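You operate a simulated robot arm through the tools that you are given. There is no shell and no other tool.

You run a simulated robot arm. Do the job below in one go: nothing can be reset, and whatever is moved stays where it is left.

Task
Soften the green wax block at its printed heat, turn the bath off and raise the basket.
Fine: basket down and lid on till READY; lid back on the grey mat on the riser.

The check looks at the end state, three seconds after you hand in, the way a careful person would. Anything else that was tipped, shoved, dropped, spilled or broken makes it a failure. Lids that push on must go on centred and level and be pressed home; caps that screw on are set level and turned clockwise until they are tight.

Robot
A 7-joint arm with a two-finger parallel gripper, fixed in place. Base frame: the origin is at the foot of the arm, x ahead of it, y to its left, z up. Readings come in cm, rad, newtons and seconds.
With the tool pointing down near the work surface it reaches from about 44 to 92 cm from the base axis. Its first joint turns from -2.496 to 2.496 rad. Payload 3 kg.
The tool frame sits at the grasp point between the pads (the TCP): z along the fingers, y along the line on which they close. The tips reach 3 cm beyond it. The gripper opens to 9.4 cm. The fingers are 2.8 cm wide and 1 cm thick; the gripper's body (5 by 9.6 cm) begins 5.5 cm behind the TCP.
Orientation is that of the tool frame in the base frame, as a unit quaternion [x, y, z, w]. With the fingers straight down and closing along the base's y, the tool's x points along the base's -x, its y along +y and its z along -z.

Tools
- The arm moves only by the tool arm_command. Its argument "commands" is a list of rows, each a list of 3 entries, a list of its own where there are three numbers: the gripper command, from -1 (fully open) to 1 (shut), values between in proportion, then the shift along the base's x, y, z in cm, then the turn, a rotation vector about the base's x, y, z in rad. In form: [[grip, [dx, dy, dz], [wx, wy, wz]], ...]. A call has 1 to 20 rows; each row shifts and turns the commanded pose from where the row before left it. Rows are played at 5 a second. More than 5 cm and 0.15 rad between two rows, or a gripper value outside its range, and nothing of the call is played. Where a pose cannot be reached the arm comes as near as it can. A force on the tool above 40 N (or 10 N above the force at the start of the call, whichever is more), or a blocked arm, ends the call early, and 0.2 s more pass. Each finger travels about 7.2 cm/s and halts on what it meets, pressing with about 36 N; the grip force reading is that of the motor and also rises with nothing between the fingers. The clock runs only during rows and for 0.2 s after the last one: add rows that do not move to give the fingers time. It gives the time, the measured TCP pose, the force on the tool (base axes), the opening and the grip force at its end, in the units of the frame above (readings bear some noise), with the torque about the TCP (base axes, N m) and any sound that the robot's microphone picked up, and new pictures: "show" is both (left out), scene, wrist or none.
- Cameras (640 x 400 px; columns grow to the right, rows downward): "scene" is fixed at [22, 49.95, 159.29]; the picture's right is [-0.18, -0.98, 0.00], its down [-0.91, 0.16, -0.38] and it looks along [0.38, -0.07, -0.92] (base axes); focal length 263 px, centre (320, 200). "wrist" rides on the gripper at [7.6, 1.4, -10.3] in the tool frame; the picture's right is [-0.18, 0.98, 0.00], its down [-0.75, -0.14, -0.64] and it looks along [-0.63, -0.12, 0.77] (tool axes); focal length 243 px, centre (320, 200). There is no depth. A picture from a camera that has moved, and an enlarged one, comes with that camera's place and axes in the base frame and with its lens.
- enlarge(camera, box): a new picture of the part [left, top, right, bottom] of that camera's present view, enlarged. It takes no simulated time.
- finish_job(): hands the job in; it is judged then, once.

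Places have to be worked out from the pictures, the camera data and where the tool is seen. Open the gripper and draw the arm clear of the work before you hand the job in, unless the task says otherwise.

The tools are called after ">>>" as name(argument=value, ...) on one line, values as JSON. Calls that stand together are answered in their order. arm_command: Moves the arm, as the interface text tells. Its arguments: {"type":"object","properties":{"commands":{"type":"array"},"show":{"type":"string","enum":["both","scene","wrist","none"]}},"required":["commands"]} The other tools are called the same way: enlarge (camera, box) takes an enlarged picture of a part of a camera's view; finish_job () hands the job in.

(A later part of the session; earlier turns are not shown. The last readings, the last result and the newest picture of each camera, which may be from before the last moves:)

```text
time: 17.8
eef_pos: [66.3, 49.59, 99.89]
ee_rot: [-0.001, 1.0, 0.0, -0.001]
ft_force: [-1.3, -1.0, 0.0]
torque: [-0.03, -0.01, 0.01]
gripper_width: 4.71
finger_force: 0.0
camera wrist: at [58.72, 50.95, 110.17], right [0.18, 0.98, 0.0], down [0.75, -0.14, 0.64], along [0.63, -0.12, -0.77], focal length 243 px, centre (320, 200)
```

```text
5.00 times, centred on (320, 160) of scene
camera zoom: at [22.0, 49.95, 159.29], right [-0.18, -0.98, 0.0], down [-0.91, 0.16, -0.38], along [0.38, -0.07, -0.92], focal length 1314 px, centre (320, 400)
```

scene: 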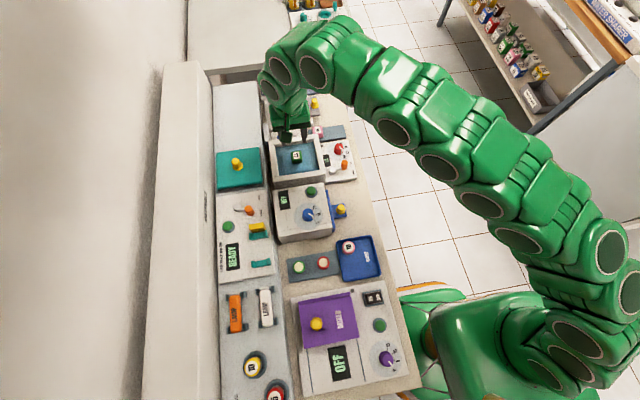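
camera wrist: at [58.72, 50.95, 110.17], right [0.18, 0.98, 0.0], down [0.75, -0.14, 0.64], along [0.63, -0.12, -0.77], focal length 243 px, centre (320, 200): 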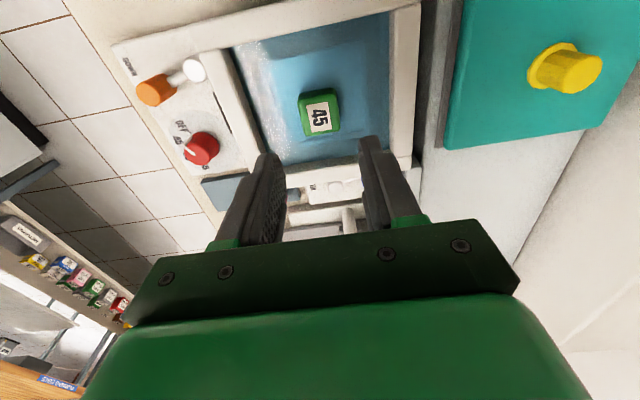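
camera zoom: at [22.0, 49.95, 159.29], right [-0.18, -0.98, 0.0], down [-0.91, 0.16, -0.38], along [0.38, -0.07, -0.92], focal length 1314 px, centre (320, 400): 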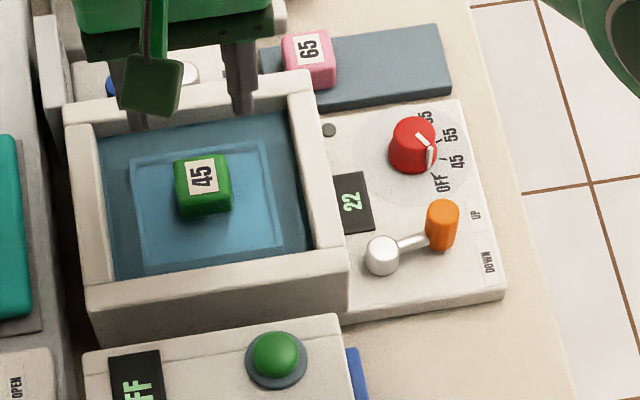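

The green block rests in the middle of the basket; the lever sits a little past UP (handle now ≈(62.8,34.7), pivot ≈(61.3,38.7)). I close the fingers and go to the far side of the handle, above (65.6,33.4), to push it toward DOWN.

>>> arm_command(commands=[[1, [0, -3.5, 0], [0, 0, 0]], [1, [0, -3.5, 0], [0, 0, 0]], [1, [0, -3.5, 0], [0, 0, 0]], [1, [-0.3, -3.5, 0], [0, 0, 0]], [1, [-0.3, -2.2, -1.5], [0, 0, 0]], [1, [0, 0, -2.5], [0, 0, 0]], [1, [0, 0, -2.5], [0, 0, 0]], [1, [0, 0, 0], [0, 0, 0]]])

>>> enlarge(camera="wrist", box=[200, 20, 460, 240])

>>> enlarge(camera="scene", box=[290, 110, 390, 190])

```text
time: 19.6
eef_pos: [65.92, 33.17, 93.6]
ee_rot: [0.0, 1.0, 0.0, 0.001]
ft_force: [0.0, 0.3, 0.3]
torque: [0.01, -0.02, -0.01]
gripper_width: 0.0
finger_force: 32.9
camera wrist: at [58.28, 34.61, 103.78], right [0.18, 0.98, 0.0], down [0.75, -0.14, 0.64], along [0.63, -0.12, -0.77], focal length 243 px, centre (320, 200)
```

scene: 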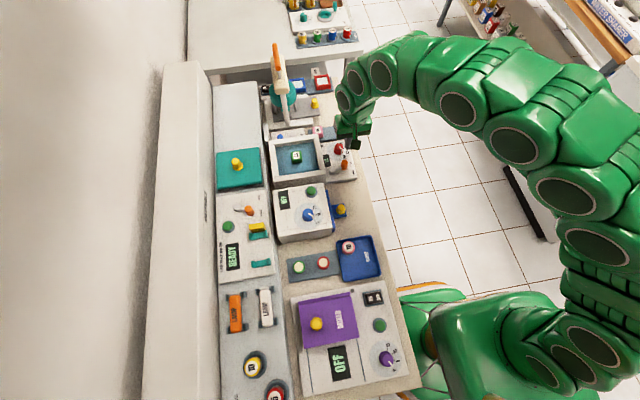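
wrist: 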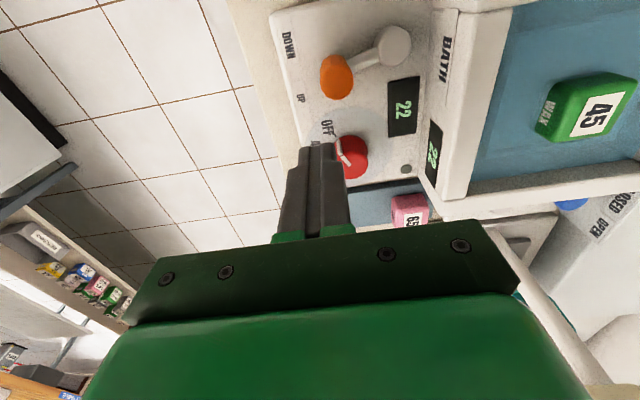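

```text
1.82 times, centred on (330, 130) of wrist
camera zoom: at [58.28, 34.61, 103.78], right [0.18, 0.98, 0.0], down [0.75, -0.14, 0.64], along [0.63, -0.12, -0.77], focal length 441 px, centre (302, 327)
```

zoom: 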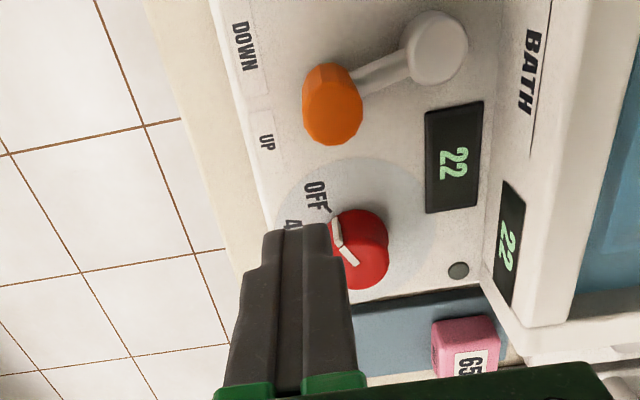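

```text
5.00 times, centred on (340, 150) of scene
camera zoom: at [22.0, 49.95, 159.29], right [-0.18, -0.98, 0.0], down [-0.91, 0.16, -0.38], along [0.38, -0.07, -0.92], focal length 1314 px, centre (220, 450)
```

zoom: 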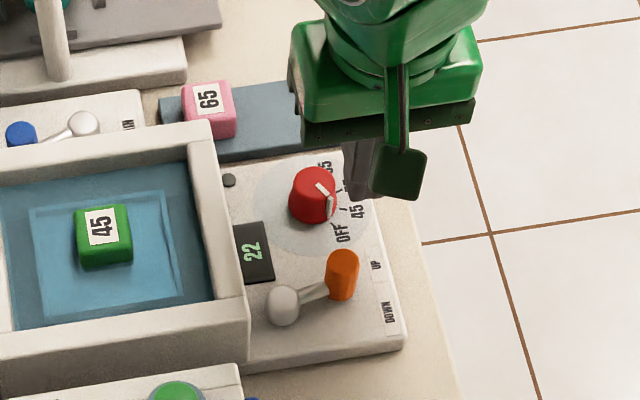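

The handle's top is at about (62.3,34.9,88.8), dial at ≈(68.6,35.1). I shift the closed fingers to x≈65.3, lower beside the handle, then push it toward −x (DOWN), bearing slightly to +y along the arc.

>>> arm_command(commands=[[1, [-0.6, 0.1, -1], [0, 0, 0]], [1, [0, 0, -1.5], [0, 0, 0]], [1, [0, 0, -1.5], [0, 0, 0]], [1, [0, 0, 0], [0, 0, 0]], [1, [-0.7, 0.1, 0], [0, 0, 0]], [1, [-0.7, 0.2, 0], [0, 0, 0]], [1, [-0.7, 0.3, 0], [0, 0, 0]], [1, [-0.7, 0.3, 0], [0, 0, 0]], [1, [0, 0, 0], [0, 0, 0]]])

>>> enlarge(camera="wrist", box=[200, 20, 460, 240])

>>> enlarge(camera="scene", box=[270, 120, 370, 200])

```text
time: 21.1
eef_pos: [64.0, 33.21, 89.52]
ee_rot: [0.001, 1.0, -0.002, 0.001]
ft_force: [2.7, -5.5, 2.4]
torque: [-0.08, 0.02, 0.04]
gripper_width: 0.0
finger_force: 33.1
stopped in row 7: the force on the tool passed its limit at 49 N (the readings are from after the stop); the commanded pose is now the measured one
camera wrist: at [56.31, 34.76, 99.78], right [0.19, 0.98, 0.0], down [0.75, -0.14, 0.64], along [0.63, -0.12, -0.76], focal length 243 px, centre (320, 200)
```

scene: 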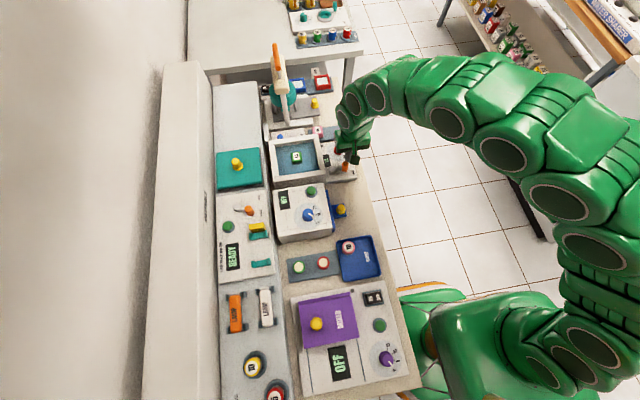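
wrist: 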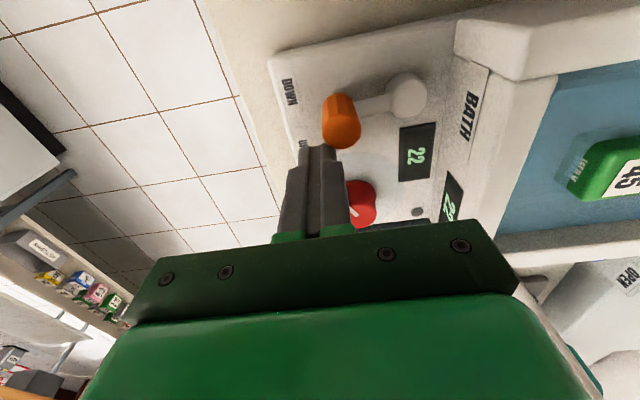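

```text
1.82 times, centred on (330, 130) of wrist
camera zoom: at [56.31, 34.76, 99.78], right [0.19, 0.98, 0.0], down [0.75, -0.14, 0.64], along [0.63, -0.12, -0.76], focal length 441 px, centre (302, 327)
```

zoom: 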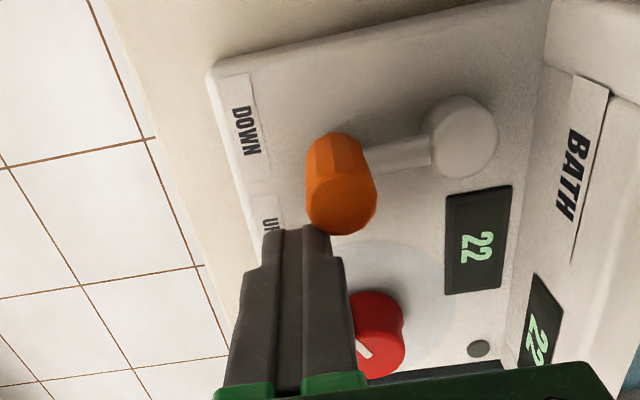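

```text
5.00 times, centred on (320, 160) of scene
camera zoom: at [22.0, 49.95, 159.29], right [-0.18, -0.98, 0.0], down [-0.91, 0.16, -0.38], along [0.38, -0.07, -0.92], focal length 1314 px, centre (320, 400)
```

zoom: 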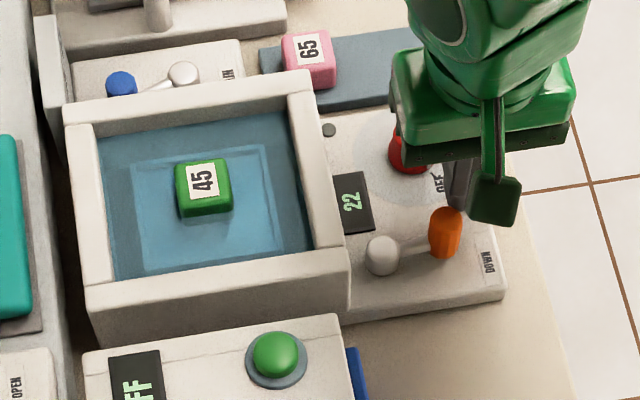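

The corner contact wedged the handle toward its pivot (handle now near mid-travel, ≈(61.5,34.8)). I back off, line the fingers up with the handle's centre at y≈34.8, and push straight along −x in small steps.

>>> arm_command(commands=[[1, [0.4, -0.1, 0], [0, 0, 0]], [1, [0.1, 0.6, 0], [0, 0, 0]], [1, [0, 0.7, 0], [0, 0, 0]], [1, [0, 0.5, 0], [0, 0, 0]], [1, [-0.4, 0, 0], [0, 0, 0]], [1, [-0.3, 0, 0], [0, 0, 0]], [1, [-0.3, 0, 0], [0, 0, 0]], [1, [-0.3, 0, 0], [0, 0, 0]], [1, [-0.3, 0, 0], [0, 0, 0]], [1, [-0.3, 0, 0], [0, 0, 0]]])

>>> enlarge(camera="wrist", box=[200, 20, 460, 240])

>>> enlarge(camera="scene", box=[270, 120, 370, 200])

```text
time: 23.3
eef_pos: [62.6, 35.03, 89.47]
ee_rot: [0.001, 1.0, -0.002, 0.001]
ft_force: [1.4, 1.2, -0.2]
torque: [0.02, -0.01, 0.01]
gripper_width: 0.0
finger_force: 33.1
camera wrist: at [54.91, 36.57, 99.71], right [0.19, 0.98, 0.0], down [0.75, -0.14, 0.64], along [0.63, -0.12, -0.77], focal length 243 px, centre (320, 200)
```

scene: 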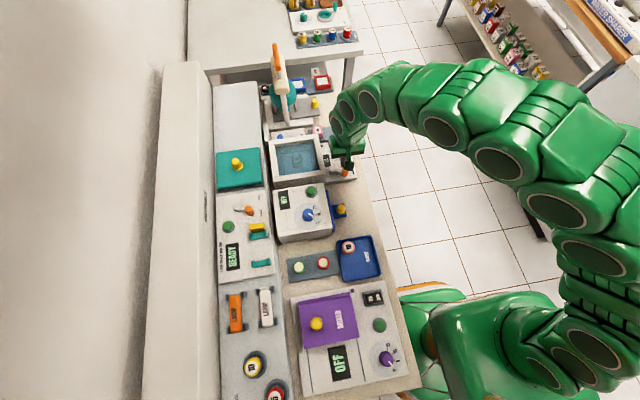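
wrist: 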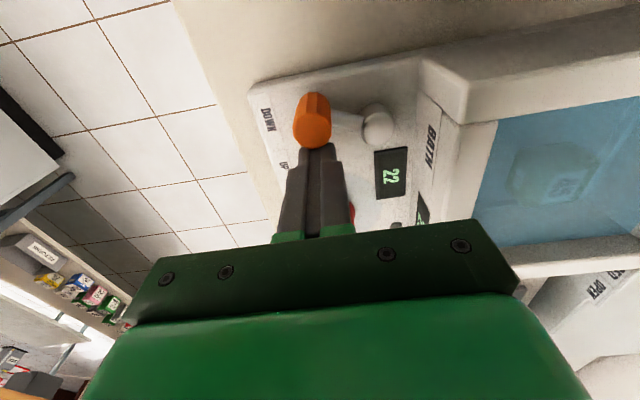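

```text
1.82 times, centred on (330, 130) of wrist
camera zoom: at [54.91, 36.57, 99.71], right [0.19, 0.98, 0.0], down [0.75, -0.14, 0.64], along [0.63, -0.12, -0.77], focal length 441 px, centre (302, 327)
```

zoom: 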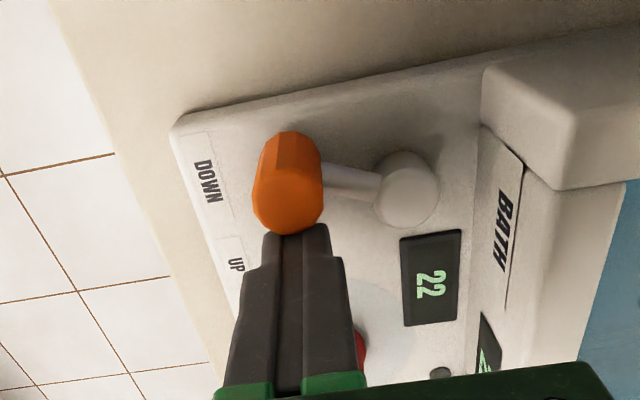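

```text
5.00 times, centred on (320, 160) of scene
camera zoom: at [22.0, 49.95, 159.29], right [-0.18, -0.98, 0.0], down [-0.91, 0.16, -0.38], along [0.38, -0.07, -0.92], focal length 1314 px, centre (320, 400)
```

zoom: 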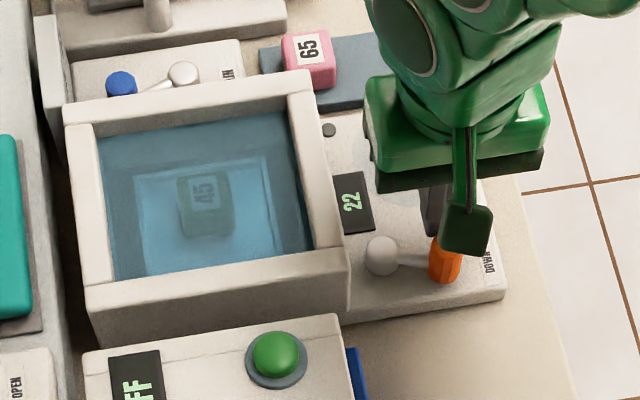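

The basket and block are sinking and the lever is past the middle (about −115°). I keep pushing in small steps until it meets its end stop.

>>> arm_command(commands=[[1, [-0.25, 0.1, 0], [0, 0, 0]], [1, [-0.25, 0.1, 0], [0, 0, 0]], [1, [-0.25, 0.1, 0], [0, 0, 0]], [1, [-0.2, 0.1, 0], [0, 0, 0]], [1, [0, 0, 0], [0, 0, 0]]])

>>> enlarge(camera="wrist", box=[200, 20, 460, 240])

>>> enlarge(camera="scene", box=[270, 120, 370, 200])

```text
time: 24.1
eef_pos: [62.21, 35.3, 89.48]
ee_rot: [0.002, 1.0, -0.001, 0.004]
ft_force: [13.0, 1.1, -3.1]
torque: [0.22, -0.19, 0.0]
gripper_width: 0.0
finger_force: 33.4
stopped in row 4: the force on the tool passed its limit at 45 N (the readings are from after the stop); the commanded pose is now the measured one
camera wrist: at [54.39, 36.76, 99.71], right [0.19, 0.98, 0.0], down [0.75, -0.14, 0.65], along [0.64, -0.12, -0.76], focal length 243 px, centre (320, 200)
```

scene: 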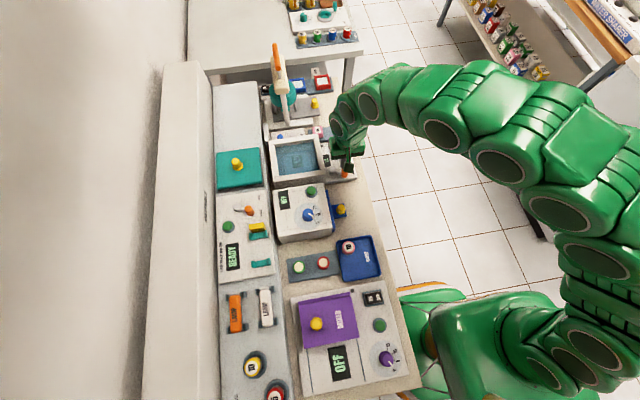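
wrist: 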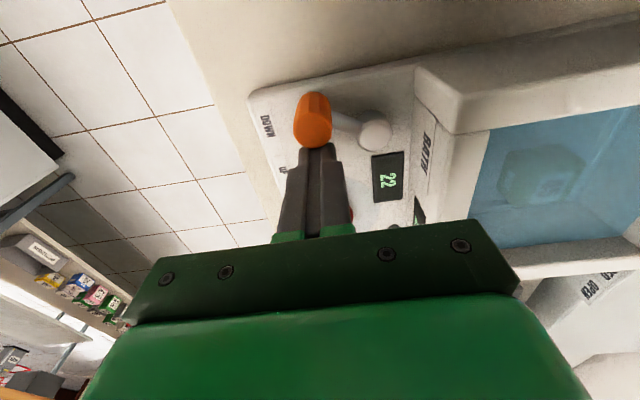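

```text
1.82 times, centred on (330, 130) of wrist
camera zoom: at [54.39, 36.76, 99.71], right [0.19, 0.98, 0.0], down [0.75, -0.14, 0.65], along [0.64, -0.12, -0.76], focal length 441 px, centre (302, 327)
```

zoom: 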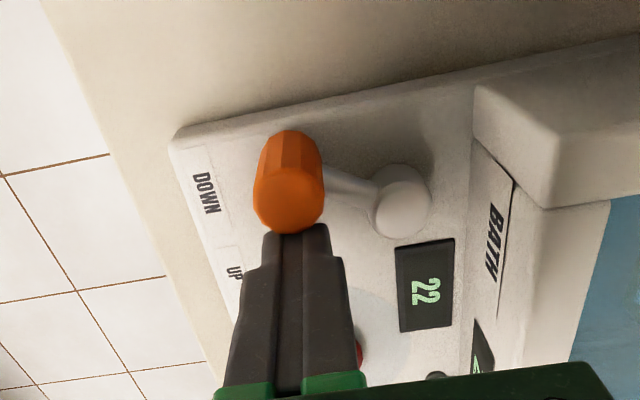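

```text
5.00 times, centred on (320, 160) of scene
camera zoom: at [22.0, 49.95, 159.29], right [-0.18, -0.98, 0.0], down [-0.91, 0.16, -0.38], along [0.38, -0.07, -0.92], focal length 1314 px, centre (320, 400)
```

zoom: 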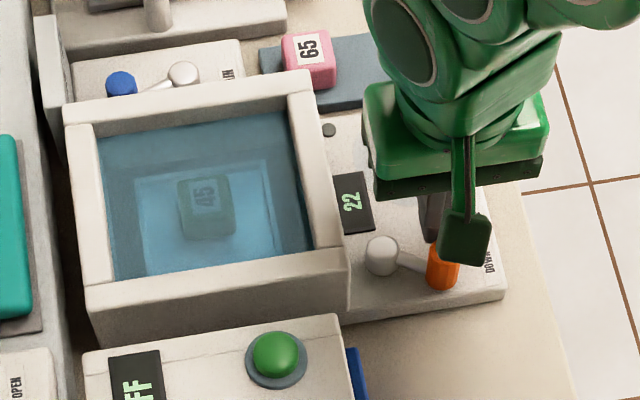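

The lever met its stop at DOWN (≈−121°) and the basket is fully down with the block in the liquid. I back off from the handle, rise, and travel toward the lid to look at its knob.

>>> arm_command(commands=[[1, [0.5, 0, 0], [0, 0, 0]], [1, [0.1, 0, 1.5], [0, 0, 0]], [1, [0, 0, 4], [0, 0, 0]], [1, [0, 0, 4.5], [0, 0, 0]], [1, [0, 3, 4], [0, 0, 0]], [1, [-0.5, 4.5, 1], [0, 0, 0]], [1, [-0.5, 4.7, 0], [0, 0, 0]], [0, [-0.5, 4.7, 0], [0, 0, 0]], [-0.1, [-0.5, 4.7, 0], [0, 0, 0]], [-0.1, [-0.5, 4.7, 0], [0, 0, 0]], [-0.1, [0, 4.5, 0], [0, 0, 0]], [-0.1, [0, 0, 0], [0, 0, 0]]])

>>> enlarge(camera="wrist", box=[200, 20, 460, 240])

>>> enlarge(camera="scene", box=[200, 110, 370, 210])

```text
time: 26.7
eef_pos: [60.05, 61.51, 104.33]
ee_rot: [0.002, 1.0, -0.001, 0.004]
ft_force: [-0.4, -0.4, 0.1]
torque: [-0.02, -0.01, -0.01]
gripper_width: 5.16
finger_force: 0.1
out of reach, approached as far as the arm can: row 11
camera wrist: at [52.44, 62.92, 114.56], right [0.19, 0.98, 0.0], down [0.75, -0.14, 0.65], along [0.64, -0.12, -0.76], focal length 243 px, centre (320, 200)
```

scene: 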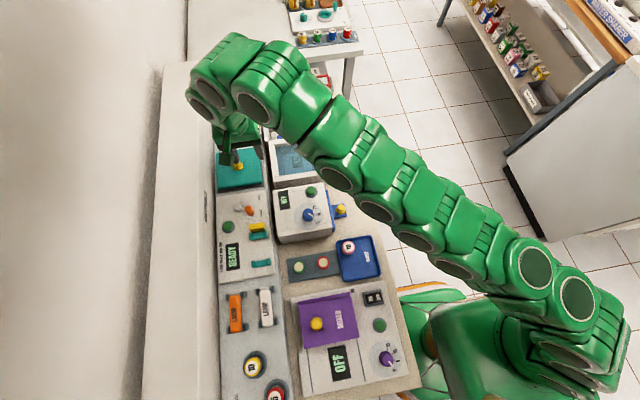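
wrist: 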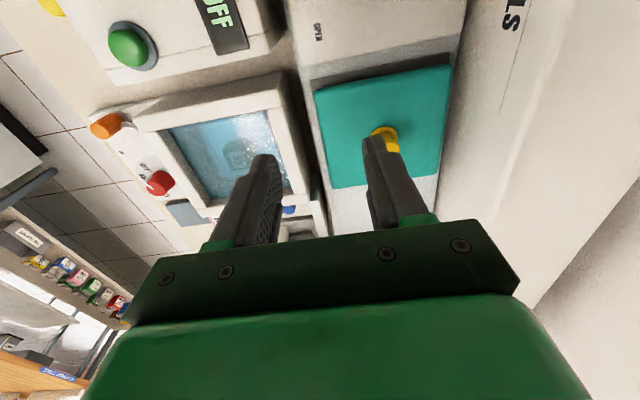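

```text
1.82 times, centred on (330, 130) of wrist
camera zoom: at [52.44, 62.92, 114.56], right [0.19, 0.98, 0.0], down [0.75, -0.14, 0.65], along [0.64, -0.12, -0.76], focal length 441 px, centre (302, 327)
```

zoom: 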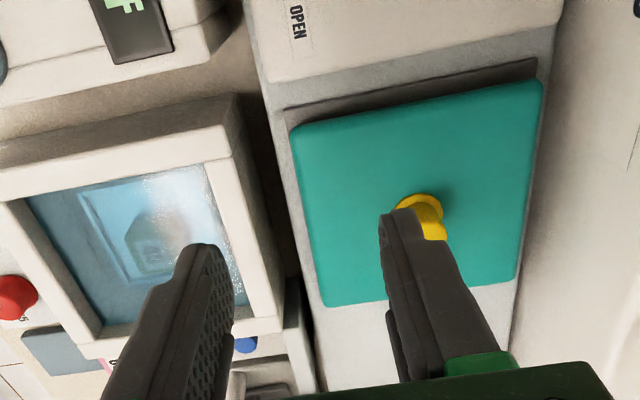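

```text
3.76 times, centred on (285, 160) of scene
camera zoom: at [22.0, 49.95, 159.29], right [-0.18, -0.98, 0.0], down [-0.91, 0.16, -0.38], along [0.38, -0.07, -0.92], focal length 989 px, centre (452, 351)
```

zoom: 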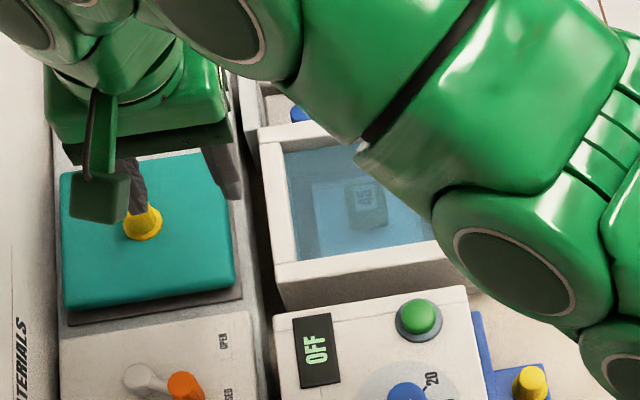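

The arm could not get past r≈86 cm at this height; the knob is near (65.4,67.0), r≈93.7. I test how far it reaches at a lower height with the tool still vertical.

>>> arm_command(commands=[[-0.1, [0, 0, -2], [0, 0, 0]], [-0.1, [0.5, 1, -2], [0, 0, 0]], [-0.1, [1, 1, -1.5], [0, 0, 0]], [-0.1, [1, 1, 0], [0, 0, 0]], [-0.1, [1, 1, 0], [0, 0, 0]], [-0.1, [0, 0, 0], [0, 0, 0]]])

>>> enlarge(camera="wrist", box=[200, 20, 460, 240])

```text
time: 28.1
eef_pos: [61.35, 63.01, 98.85]
ee_rot: [0.001, 1.0, -0.001, 0.004]
ft_force: [0.3, -0.2, -0.4]
torque: [-0.01, 0.03, 0.01]
gripper_width: 5.19
finger_force: 0.1
out of reach, approached as far as the arm can: row 3, 4, 5
camera wrist: at [53.6, 64.44, 108.95], right [0.19, 0.98, 0.0], down [0.75, -0.14, 0.65], along [0.64, -0.12, -0.76], focal length 243 px, centre (320, 200)
```

scene: 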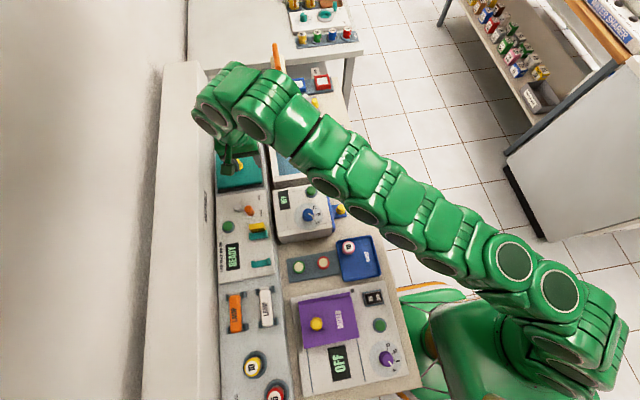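
wrist: 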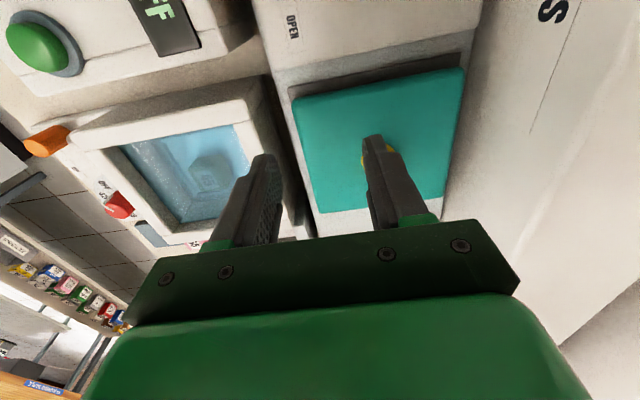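

```text
1.82 times, centred on (330, 130) of wrist
camera zoom: at [53.6, 64.44, 108.95], right [0.19, 0.98, 0.0], down [0.75, -0.14, 0.65], along [0.64, -0.12, -0.76], focal length 441 px, centre (302, 327)
```

zoom: 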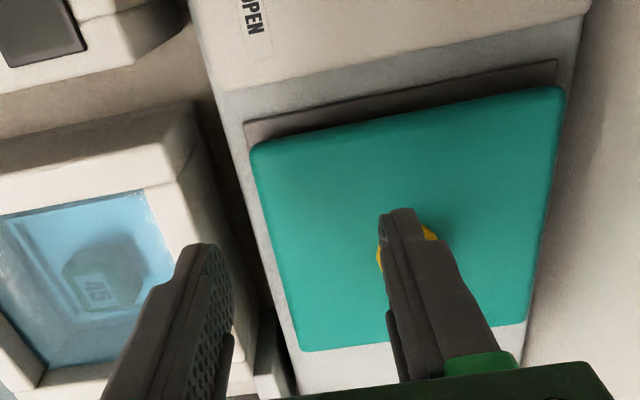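

With the tool vertical the reach is about r=88–89.5 cm here, so I tilt the fingers about the closing axis (base y) so they lean outward toward +x; the pads then still close squarely on the knob. I tilt 0.3 rad and look again.

>>> arm_command(commands=[[-0.1, [-1, -1, 0.5], [0, 0, 0]], [-0.1, [0, 0, 0], [0, -0.1, 0]], [-0.1, [0, 0, 0], [0, -0.1, 0]], [-0.1, [0, 0, 0], [0, -0.1, 0]], [-0.1, [0, 1, 0], [0, 0, 0]], [-0.1, [0, 1, 0], [0, 0, 0]], [-0.1, [0, 1, 0], [0, 0, 0]], [-0.1, [0, 1, 0], [0, 0, 0]], [-0.1, [0, 0, 0], [0, 0, 0]]])

>>> enlarge(camera="wrist", box=[200, 20, 460, 240])

>>> enlarge(camera="scene", box=[190, 100, 310, 200])

```text
time: 30.1
eef_pos: [60.26, 65.95, 99.18]
ee_rot: [0.001, 0.988, -0.002, 0.154]
ft_force: [-0.2, -0.6, -0.1]
torque: [0.01, -0.01, 0.0]
gripper_width: 5.16
finger_force: 0.0
camera wrist: at [49.83, 67.47, 106.69], right [0.18, 0.98, 0.05], down [0.52, -0.14, 0.84], along [0.83, -0.12, -0.54], focal length 243 px, centre (320, 200)
```

scene: 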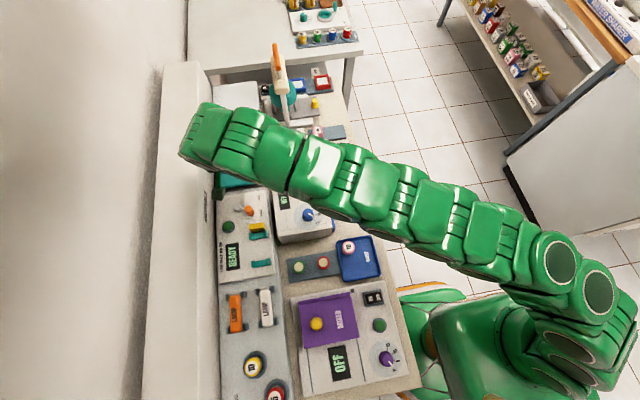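
wrist: 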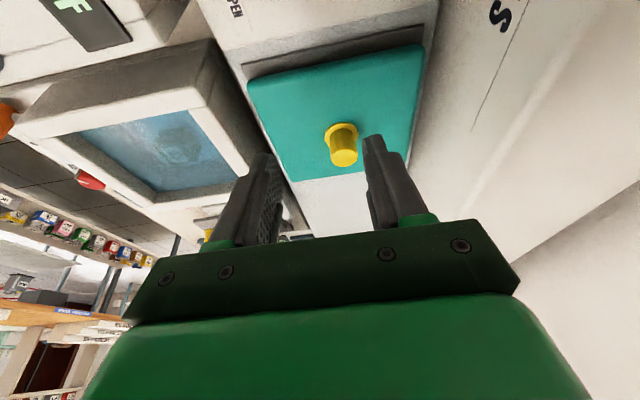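

```text
1.82 times, centred on (330, 130) of wrist
camera zoom: at [49.83, 67.47, 106.69], right [0.18, 0.98, 0.05], down [0.52, -0.14, 0.84], along [0.83, -0.12, -0.54], focal length 441 px, centre (302, 327)
```

zoom: 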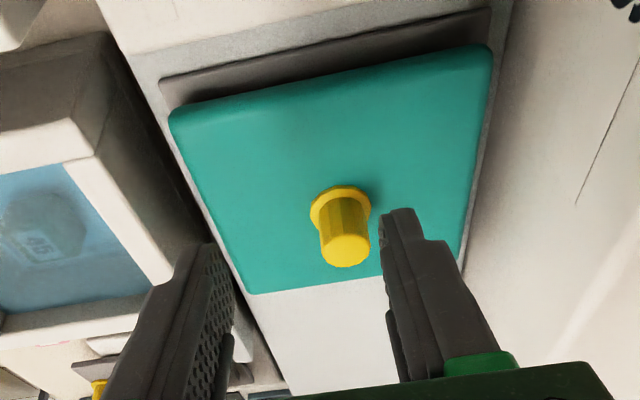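

```text
4.00 times, centred on (250, 150) of scene
camera zoom: at [22.0, 49.95, 159.29], right [-0.18, -0.98, 0.0], down [-0.91, 0.16, -0.38], along [0.38, -0.07, -0.92], focal length 1051 px, centre (600, 400)
```

zoom: 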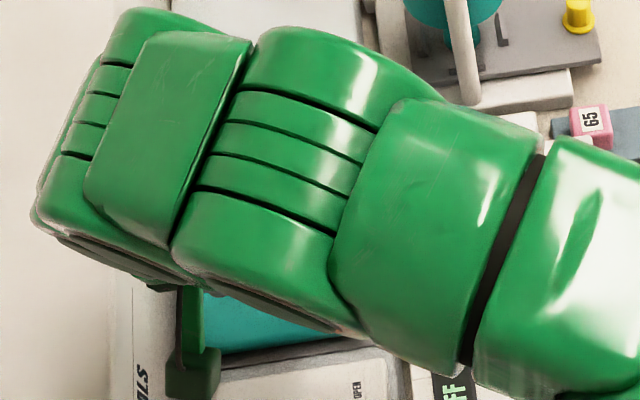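

The tilt works, and the knob is now in clear view at roughly (64.7,67.4), top z≈93. I close in toward it in small steps, staying above it.

>>> arm_command(commands=[[-0.1, [1, 0.5, 0], [0, 0, 0]], [-0.1, [1, 0.5, 0], [0, 0, 0]], [-0.1, [1, 0.4, -0.5], [0, 0, 0]], [-0.1, [0, 0, -1], [0, 0, 0]], [-0.1, [0, 0, 0], [0, 0, 0]]])

>>> enlarge(camera="wrist", box=[200, 20, 460, 240])

```text
time: 31.3
eef_pos: [63.16, 67.42, 97.66]
ee_rot: [0.001, 0.988, -0.001, 0.153]
ft_force: [0.2, -0.6, -0.4]
torque: [0.01, 0.03, 0.01]
gripper_width: 5.2
finger_force: 0.0
camera wrist: at [52.78, 68.86, 105.21], right [0.18, 0.98, 0.05], down [0.52, -0.14, 0.84], along [0.83, -0.12, -0.54], focal length 243 px, centre (320, 200)
```

scene: 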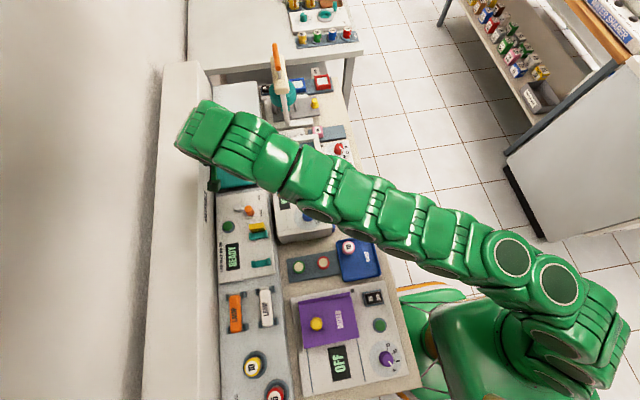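
wrist: 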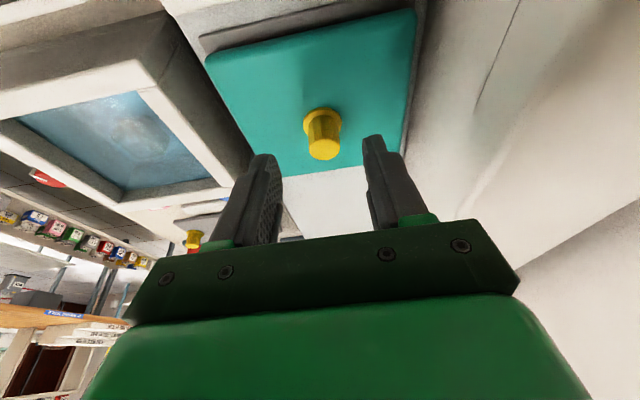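

```text
1.82 times, centred on (330, 130) of wrist
camera zoom: at [52.78, 68.86, 105.21], right [0.18, 0.98, 0.05], down [0.52, -0.14, 0.84], along [0.83, -0.12, -0.54], focal length 441 px, centre (302, 327)
```

zoom: 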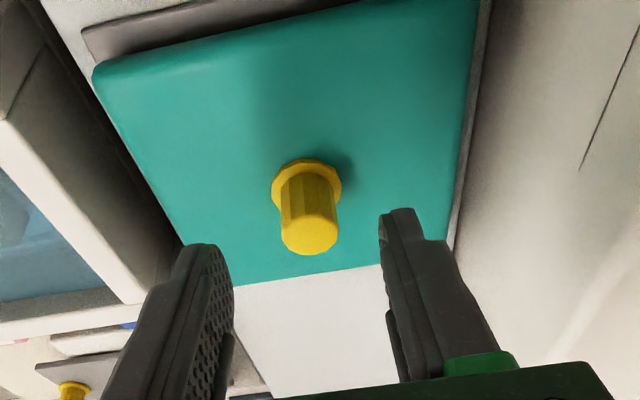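

The knob is now right on the tool axis (≈(65.0,67.6), about 6 cm beyond the TCP). I move along the tool axis by about 3 cm and re-check.

>>> arm_command(commands=[[-0.1, [0.3, 0.1, -1], [0, 0, 0]], [-0.1, [0.3, 0.1, -1], [0, 0, 0]], [-0.1, [0.3, 0, -0.8], [0, 0, 0]], [-0.1, [0, 0, 0], [0, 0, 0]]])

>>> enlarge(camera="wrist", box=[200, 60, 440, 240])

```text
time: 32.3
eef_pos: [63.97, 67.5, 94.99]
ee_rot: [0.001, 0.988, -0.002, 0.153]
ft_force: [-0.9, -0.3, 0.8]
torque: [0.01, 0.01, -0.02]
gripper_width: 5.17
finger_force: 0.1
camera wrist: at [53.67, 69.01, 102.4], right [0.18, 0.98, 0.05], down [0.52, -0.14, 0.84], along [0.83, -0.12, -0.54], focal length 243 px, centre (320, 200)
```

scene: 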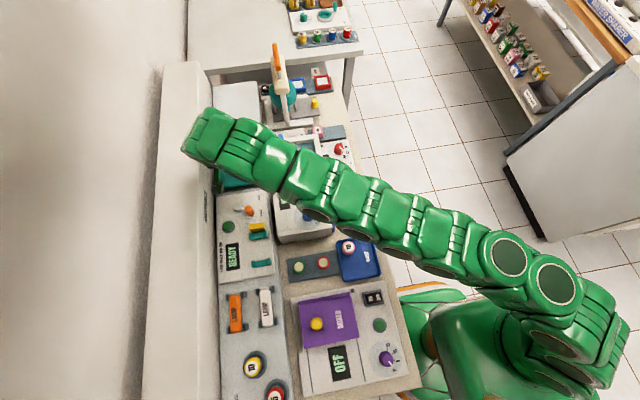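
wrist: 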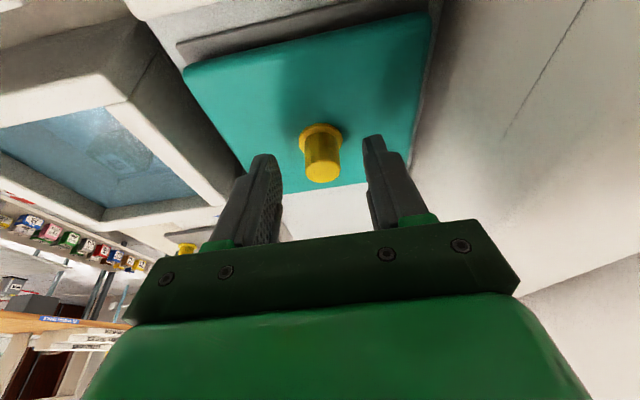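

```text
2.22 times, centred on (320, 150) of wrist
camera zoom: at [53.67, 69.01, 102.4], right [0.18, 0.98, 0.05], down [0.52, -0.14, 0.84], along [0.83, -0.12, -0.54], focal length 539 px, centre (320, 311)
```

zoom: 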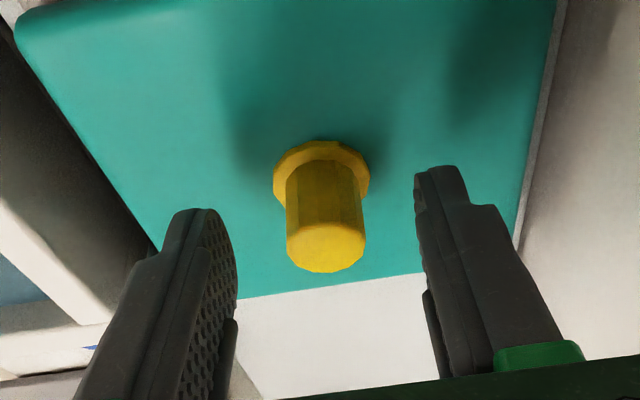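

The knob lies at about (65.0,67.65), on the tool axis. I advance the last 1.2 cm along the axis in small steps, watching the force.

>>> arm_command(commands=[[-0.1, [0.15, 0.1, -0.5], [0, 0, 0]], [-0.1, [0.15, 0.05, -0.4], [0, 0, 0]], [-0.1, [0.1, 0, -0.2], [0, 0, 0]], [-0.1, [0, 0, 0], [0, 0, 0]]], show="wrist")

>>> enlarge(camera="wrist", box=[200, 60, 440, 240])

```text
time: 33.3
eef_pos: [64.53, 67.66, 93.82]
ee_rot: [0.002, 0.988, -0.001, 0.153]
ft_force: [0.2, -0.2, 0.9]
torque: [0.02, 0.0, 0.03]
gripper_width: 5.17
finger_force: 0.1
camera wrist: at [54.1, 69.1, 101.33], right [0.18, 0.98, 0.05], down [0.52, -0.14, 0.84], along [0.83, -0.12, -0.54], focal length 243 px, centre (320, 200)
```

wrist: 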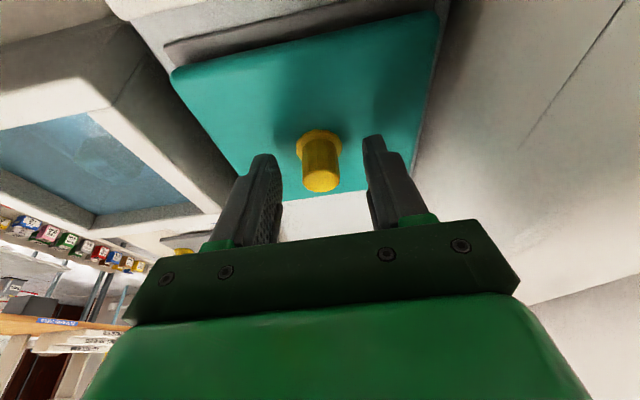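

```text
2.22 times, centred on (320, 150) of wrist
camera zoom: at [54.1, 69.1, 101.33], right [0.18, 0.98, 0.05], down [0.52, -0.14, 0.84], along [0.83, -0.12, -0.54], focal length 539 px, centre (320, 311)
```

zoom: 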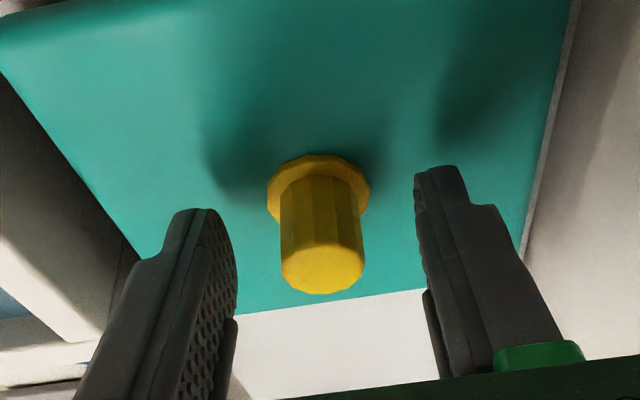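

The knob top is on the tool axis 0.6 cm beyond the TCP, but the lowest tip corners would graze the flange, so I raise 0.4 cm, draw 0.3 cm toward −x, and close on the knob.

>>> arm_command(commands=[[-0.1, [-0.3, 0, 0.4], [0, 0, 0]], [-0.1, [0, 0, 0], [0, 0, 0]], [0.3, [0, 0, 0], [0, 0, 0]], [0.8, [0, 0, 0], [0, 0, 0]], [0.8, [0, 0, 0], [0, 0, 0]], [0.8, [0, 0, 0], [0, 0, 0]], [0.8, [0, 0, 0], [0, 0, 0]]], show="wrist")

>>> enlarge(camera="wrist", box=[200, 60, 440, 240])

```text
time: 34.9
eef_pos: [64.25, 67.49, 94.21]
ee_rot: [0.003, 0.988, -0.002, 0.153]
ft_force: [0.8, -1.2, -0.6]
torque: [0.01, 0.01, 0.03]
gripper_width: 2.26
finger_force: 36.4
camera wrist: at [53.81, 69.05, 101.72], right [0.18, 0.98, 0.05], down [0.52, -0.14, 0.84], along [0.83, -0.12, -0.54], focal length 243 px, centre (320, 200)
```

wrist: 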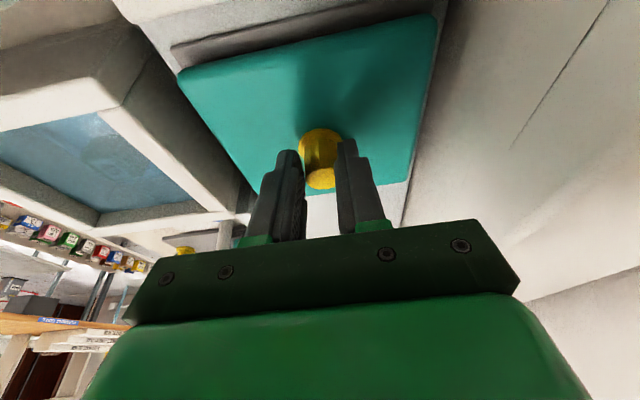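

```text
2.22 times, centred on (320, 150) of wrist
camera zoom: at [53.81, 69.05, 101.72], right [0.18, 0.98, 0.05], down [0.52, -0.14, 0.84], along [0.83, -0.12, -0.54], focal length 539 px, centre (320, 311)
```

zoom: 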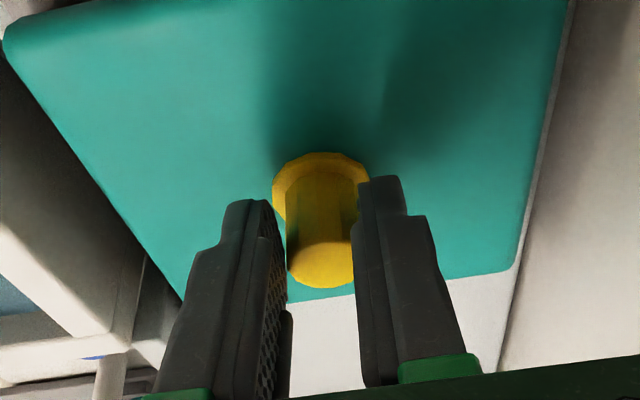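

I have the knob (2.26 cm, 36 N) at TCP (64.25,67.49,94.21) with a 0.3 rad tilt; I will note this as the pose for returning the lid. I lift it slowly by 3 cm.

>>> arm_command(commands=[[0.8, [0, 0, 0.5], [0, 0, 0]], [0.8, [0, 0, 0.7], [0, 0, 0]], [0.8, [0, 0, 0.8], [0, 0, 0]], [0.8, [0, -0.5, 1], [0, 0, 0]], [0.8, [0, 0, 0], [0, 0, 0]]])

>>> enlarge(camera="wrist", box=[160, 0, 480, 240])

```text
time: 36.1
eef_pos: [64.22, 67.12, 97.46]
ee_rot: [0.002, 0.988, -0.001, 0.154]
ft_force: [0.4, 0.9, -2.0]
torque: [0.01, 0.0, 0.01]
gripper_width: 2.24
finger_force: 36.4
camera wrist: at [53.79, 68.69, 104.81], right [0.18, 0.98, 0.05], down [0.52, -0.14, 0.84], along [0.83, -0.12, -0.54], focal length 243 px, centre (320, 200)
```

scene: 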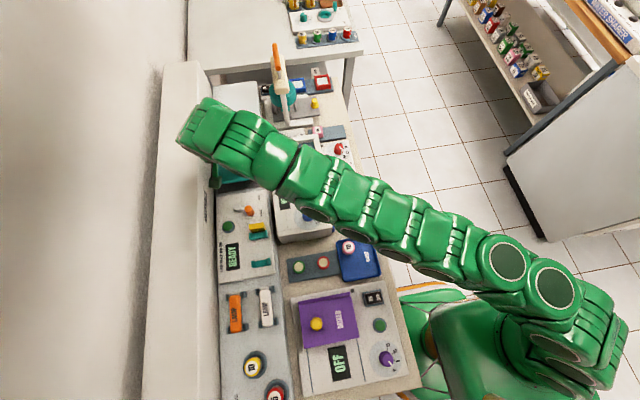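
wrist: 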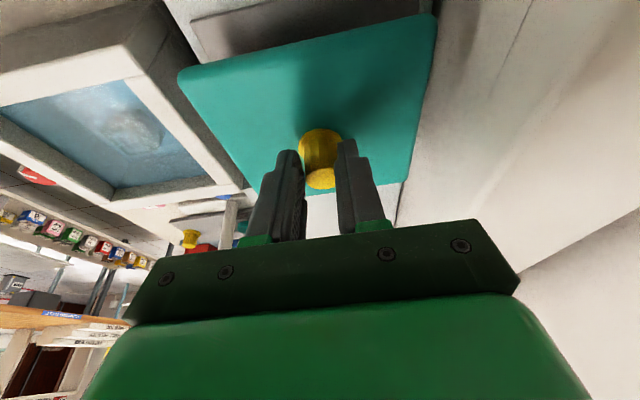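

```text
1.67 times, centred on (320, 120) of wrist
camera zoom: at [53.79, 68.69, 104.81], right [0.18, 0.98, 0.05], down [0.52, -0.14, 0.84], along [0.83, -0.12, -0.54], focal length 404 px, centre (320, 333)
```

zoom: 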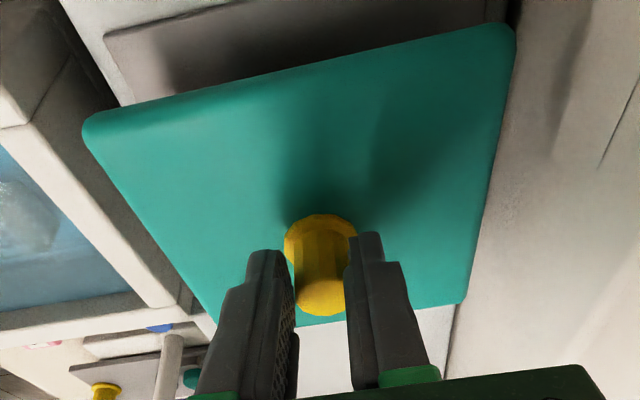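

The lid lifted level (about 2 N). I carry it across to above the bath, TCP toward (65.6,49.4), with a little more height.

>>> arm_command(commands=[[0.8, [0, -1.5, 0.5], [0, 0, 0]], [0.8, [0, -2.5, 0.5], [0, 0, 0]], [0.8, [0.3, -3, 0], [0, 0, 0]], [0.8, [0.3, -3, 0], [0, 0, 0]], [0.8, [0.3, -3, 0], [0, 0, 0]], [0.8, [0.3, -3, 0], [0, 0, 0]], [0.8, [0.2, -1.7, 0], [0, 0, 0]], [0.8, [0, 0, 0], [0, 0, 0]], [0.8, [0, 0, 0], [0, 0, 0]]])

>>> enlarge(camera="wrist", box=[160, 0, 480, 240])

>>> enlarge(camera="scene", box=[230, 90, 370, 200])

```text
time: 38.1
eef_pos: [65.73, 49.45, 98.18]
ee_rot: [0.002, 0.988, -0.001, 0.153]
ft_force: [-0.7, 0.1, -0.9]
torque: [0.01, -0.01, 0.04]
gripper_width: 2.24
finger_force: 36.0
camera wrist: at [55.3, 51.02, 105.63], right [0.18, 0.98, 0.05], down [0.52, -0.14, 0.84], along [0.83, -0.12, -0.54], focal length 243 px, centre (320, 200)
```

scene: 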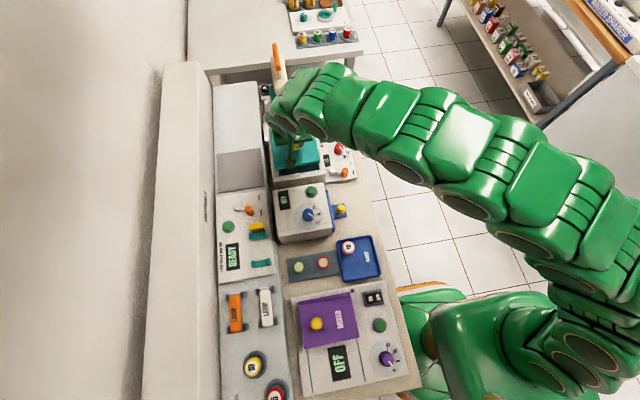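
wrist: 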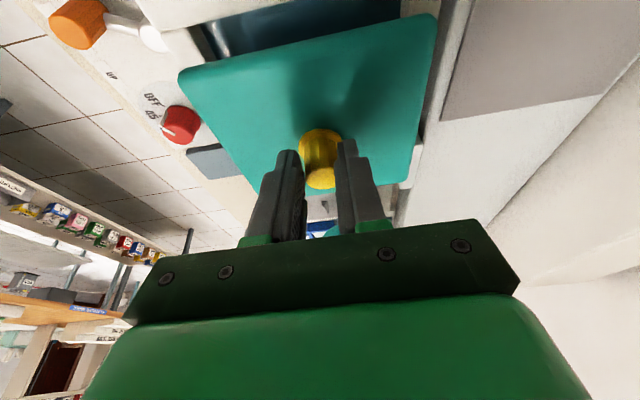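

```text
1.67 times, centred on (320, 120) of wrist
camera zoom: at [55.3, 51.02, 105.63], right [0.18, 0.98, 0.05], down [0.52, -0.14, 0.84], along [0.83, -0.12, -0.54], focal length 404 px, centre (320, 333)
```

zoom: 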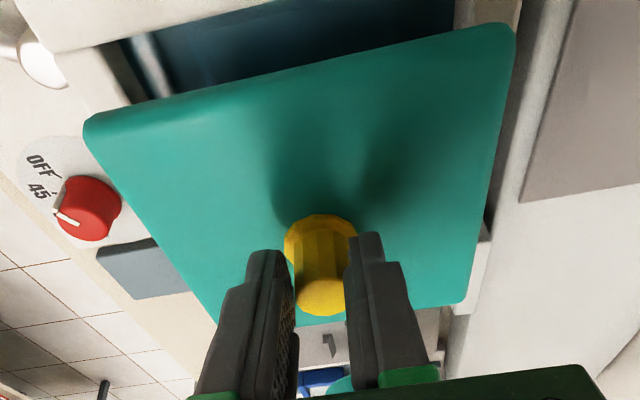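

```text
3.64 times, centred on (300, 145) of scene
camera zoom: at [22.0, 49.95, 159.29], right [-0.18, -0.98, 0.0], down [-0.91, 0.16, -0.38], along [0.38, -0.07, -0.92], focal length 956 px, centre (393, 400)
```

zoom: 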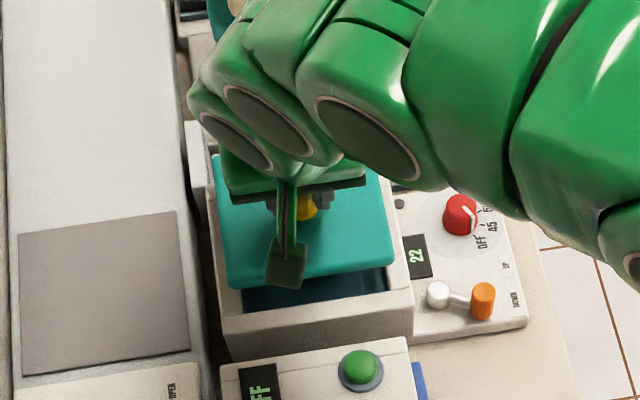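

The lid is above the bath; combining views, its plate is about 13.3 cm wide, centred near (67.2,49.6), with the bath centre near (66.4,49.5). I shift −0.7 cm in x and lower 1.5 cm, then compare the margins closely.

>>> arm_command(commands=[[0.8, [-0.4, 0, -0.5], [0, 0, 0]], [0.8, [-0.3, 0, -0.5], [0, 0, 0]], [0.8, [0, 0, -0.5], [0, 0, 0]], [0.8, [0, 0, 0], [0, 0, 0]], [0.8, [0, 0, 0], [0, 0, 0]]])

>>> enlarge(camera="wrist", box=[140, 0, 300, 110])

>>> enlarge(camera="wrist", box=[360, 0, 520, 220])

>>> enlarge(camera="scene", box=[260, 120, 350, 195])

```text
time: 39.3
eef_pos: [64.86, 49.42, 96.91]
ee_rot: [0.003, 0.988, -0.001, 0.153]
ft_force: [-0.8, 0.3, -1.5]
torque: [0.01, -0.02, 0.03]
gripper_width: 2.22
finger_force: 36.2
camera wrist: at [54.51, 50.99, 104.25], right [0.18, 0.98, 0.05], down [0.52, -0.14, 0.84], along [0.83, -0.12, -0.54], focal length 243 px, centre (320, 200)
```

scene: 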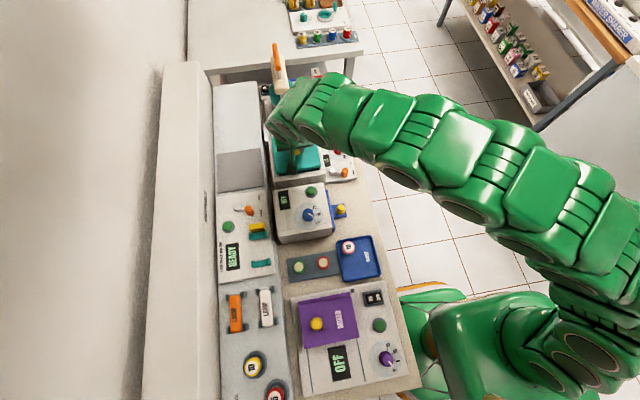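
wrist: 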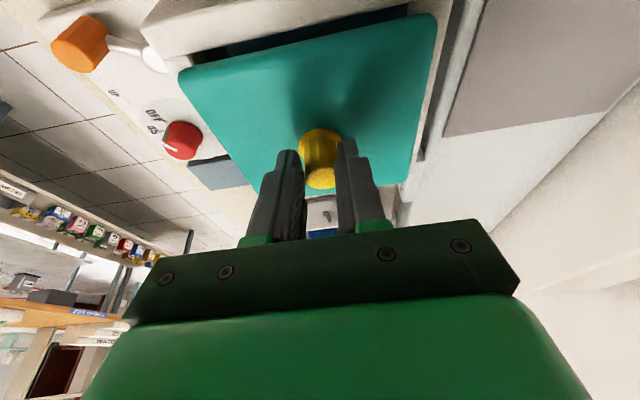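

```text
3.64 times, centred on (220, 55) of wrist
camera zoom: at [54.51, 50.99, 104.25], right [0.18, 0.98, 0.05], down [0.52, -0.14, 0.84], along [0.83, -0.12, -0.54], focal length 882 px, centre (684, 727)
```

zoom: 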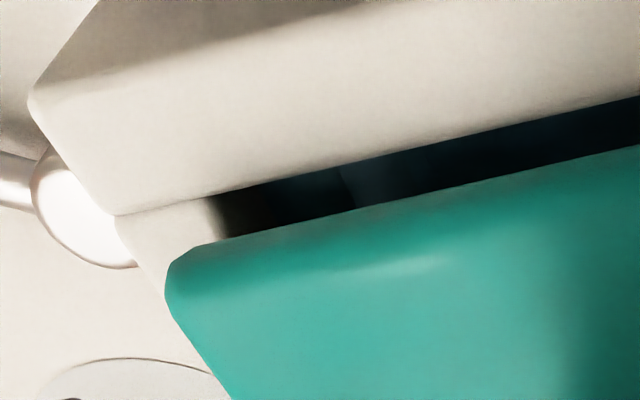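

```text
1.82 times, centred on (440, 110) of wrist
camera zoom: at [54.51, 50.99, 104.25], right [0.18, 0.98, 0.05], down [0.52, -0.14, 0.84], along [0.83, -0.12, -0.54], focal length 441 px, centre (102, 364)
```

zoom: 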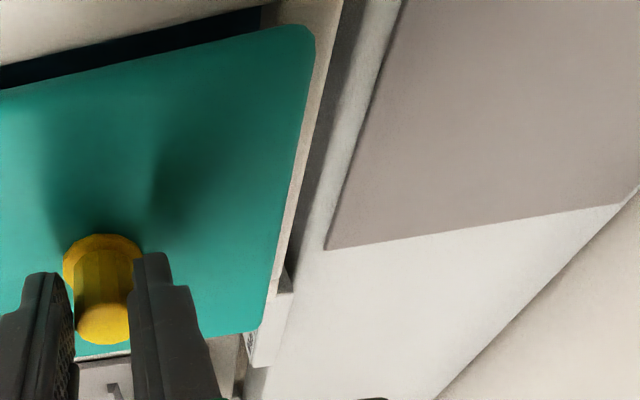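

```text
5.33 times, centred on (305, 158) of scene
camera zoom: at [22.0, 49.95, 159.29], right [-0.18, -0.98, 0.0], down [-0.91, 0.16, -0.38], along [0.38, -0.07, -0.92], focal length 1402 px, centre (400, 427)
```

zoom: 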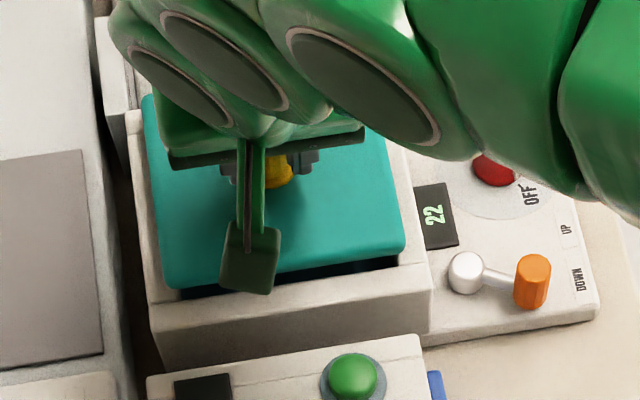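

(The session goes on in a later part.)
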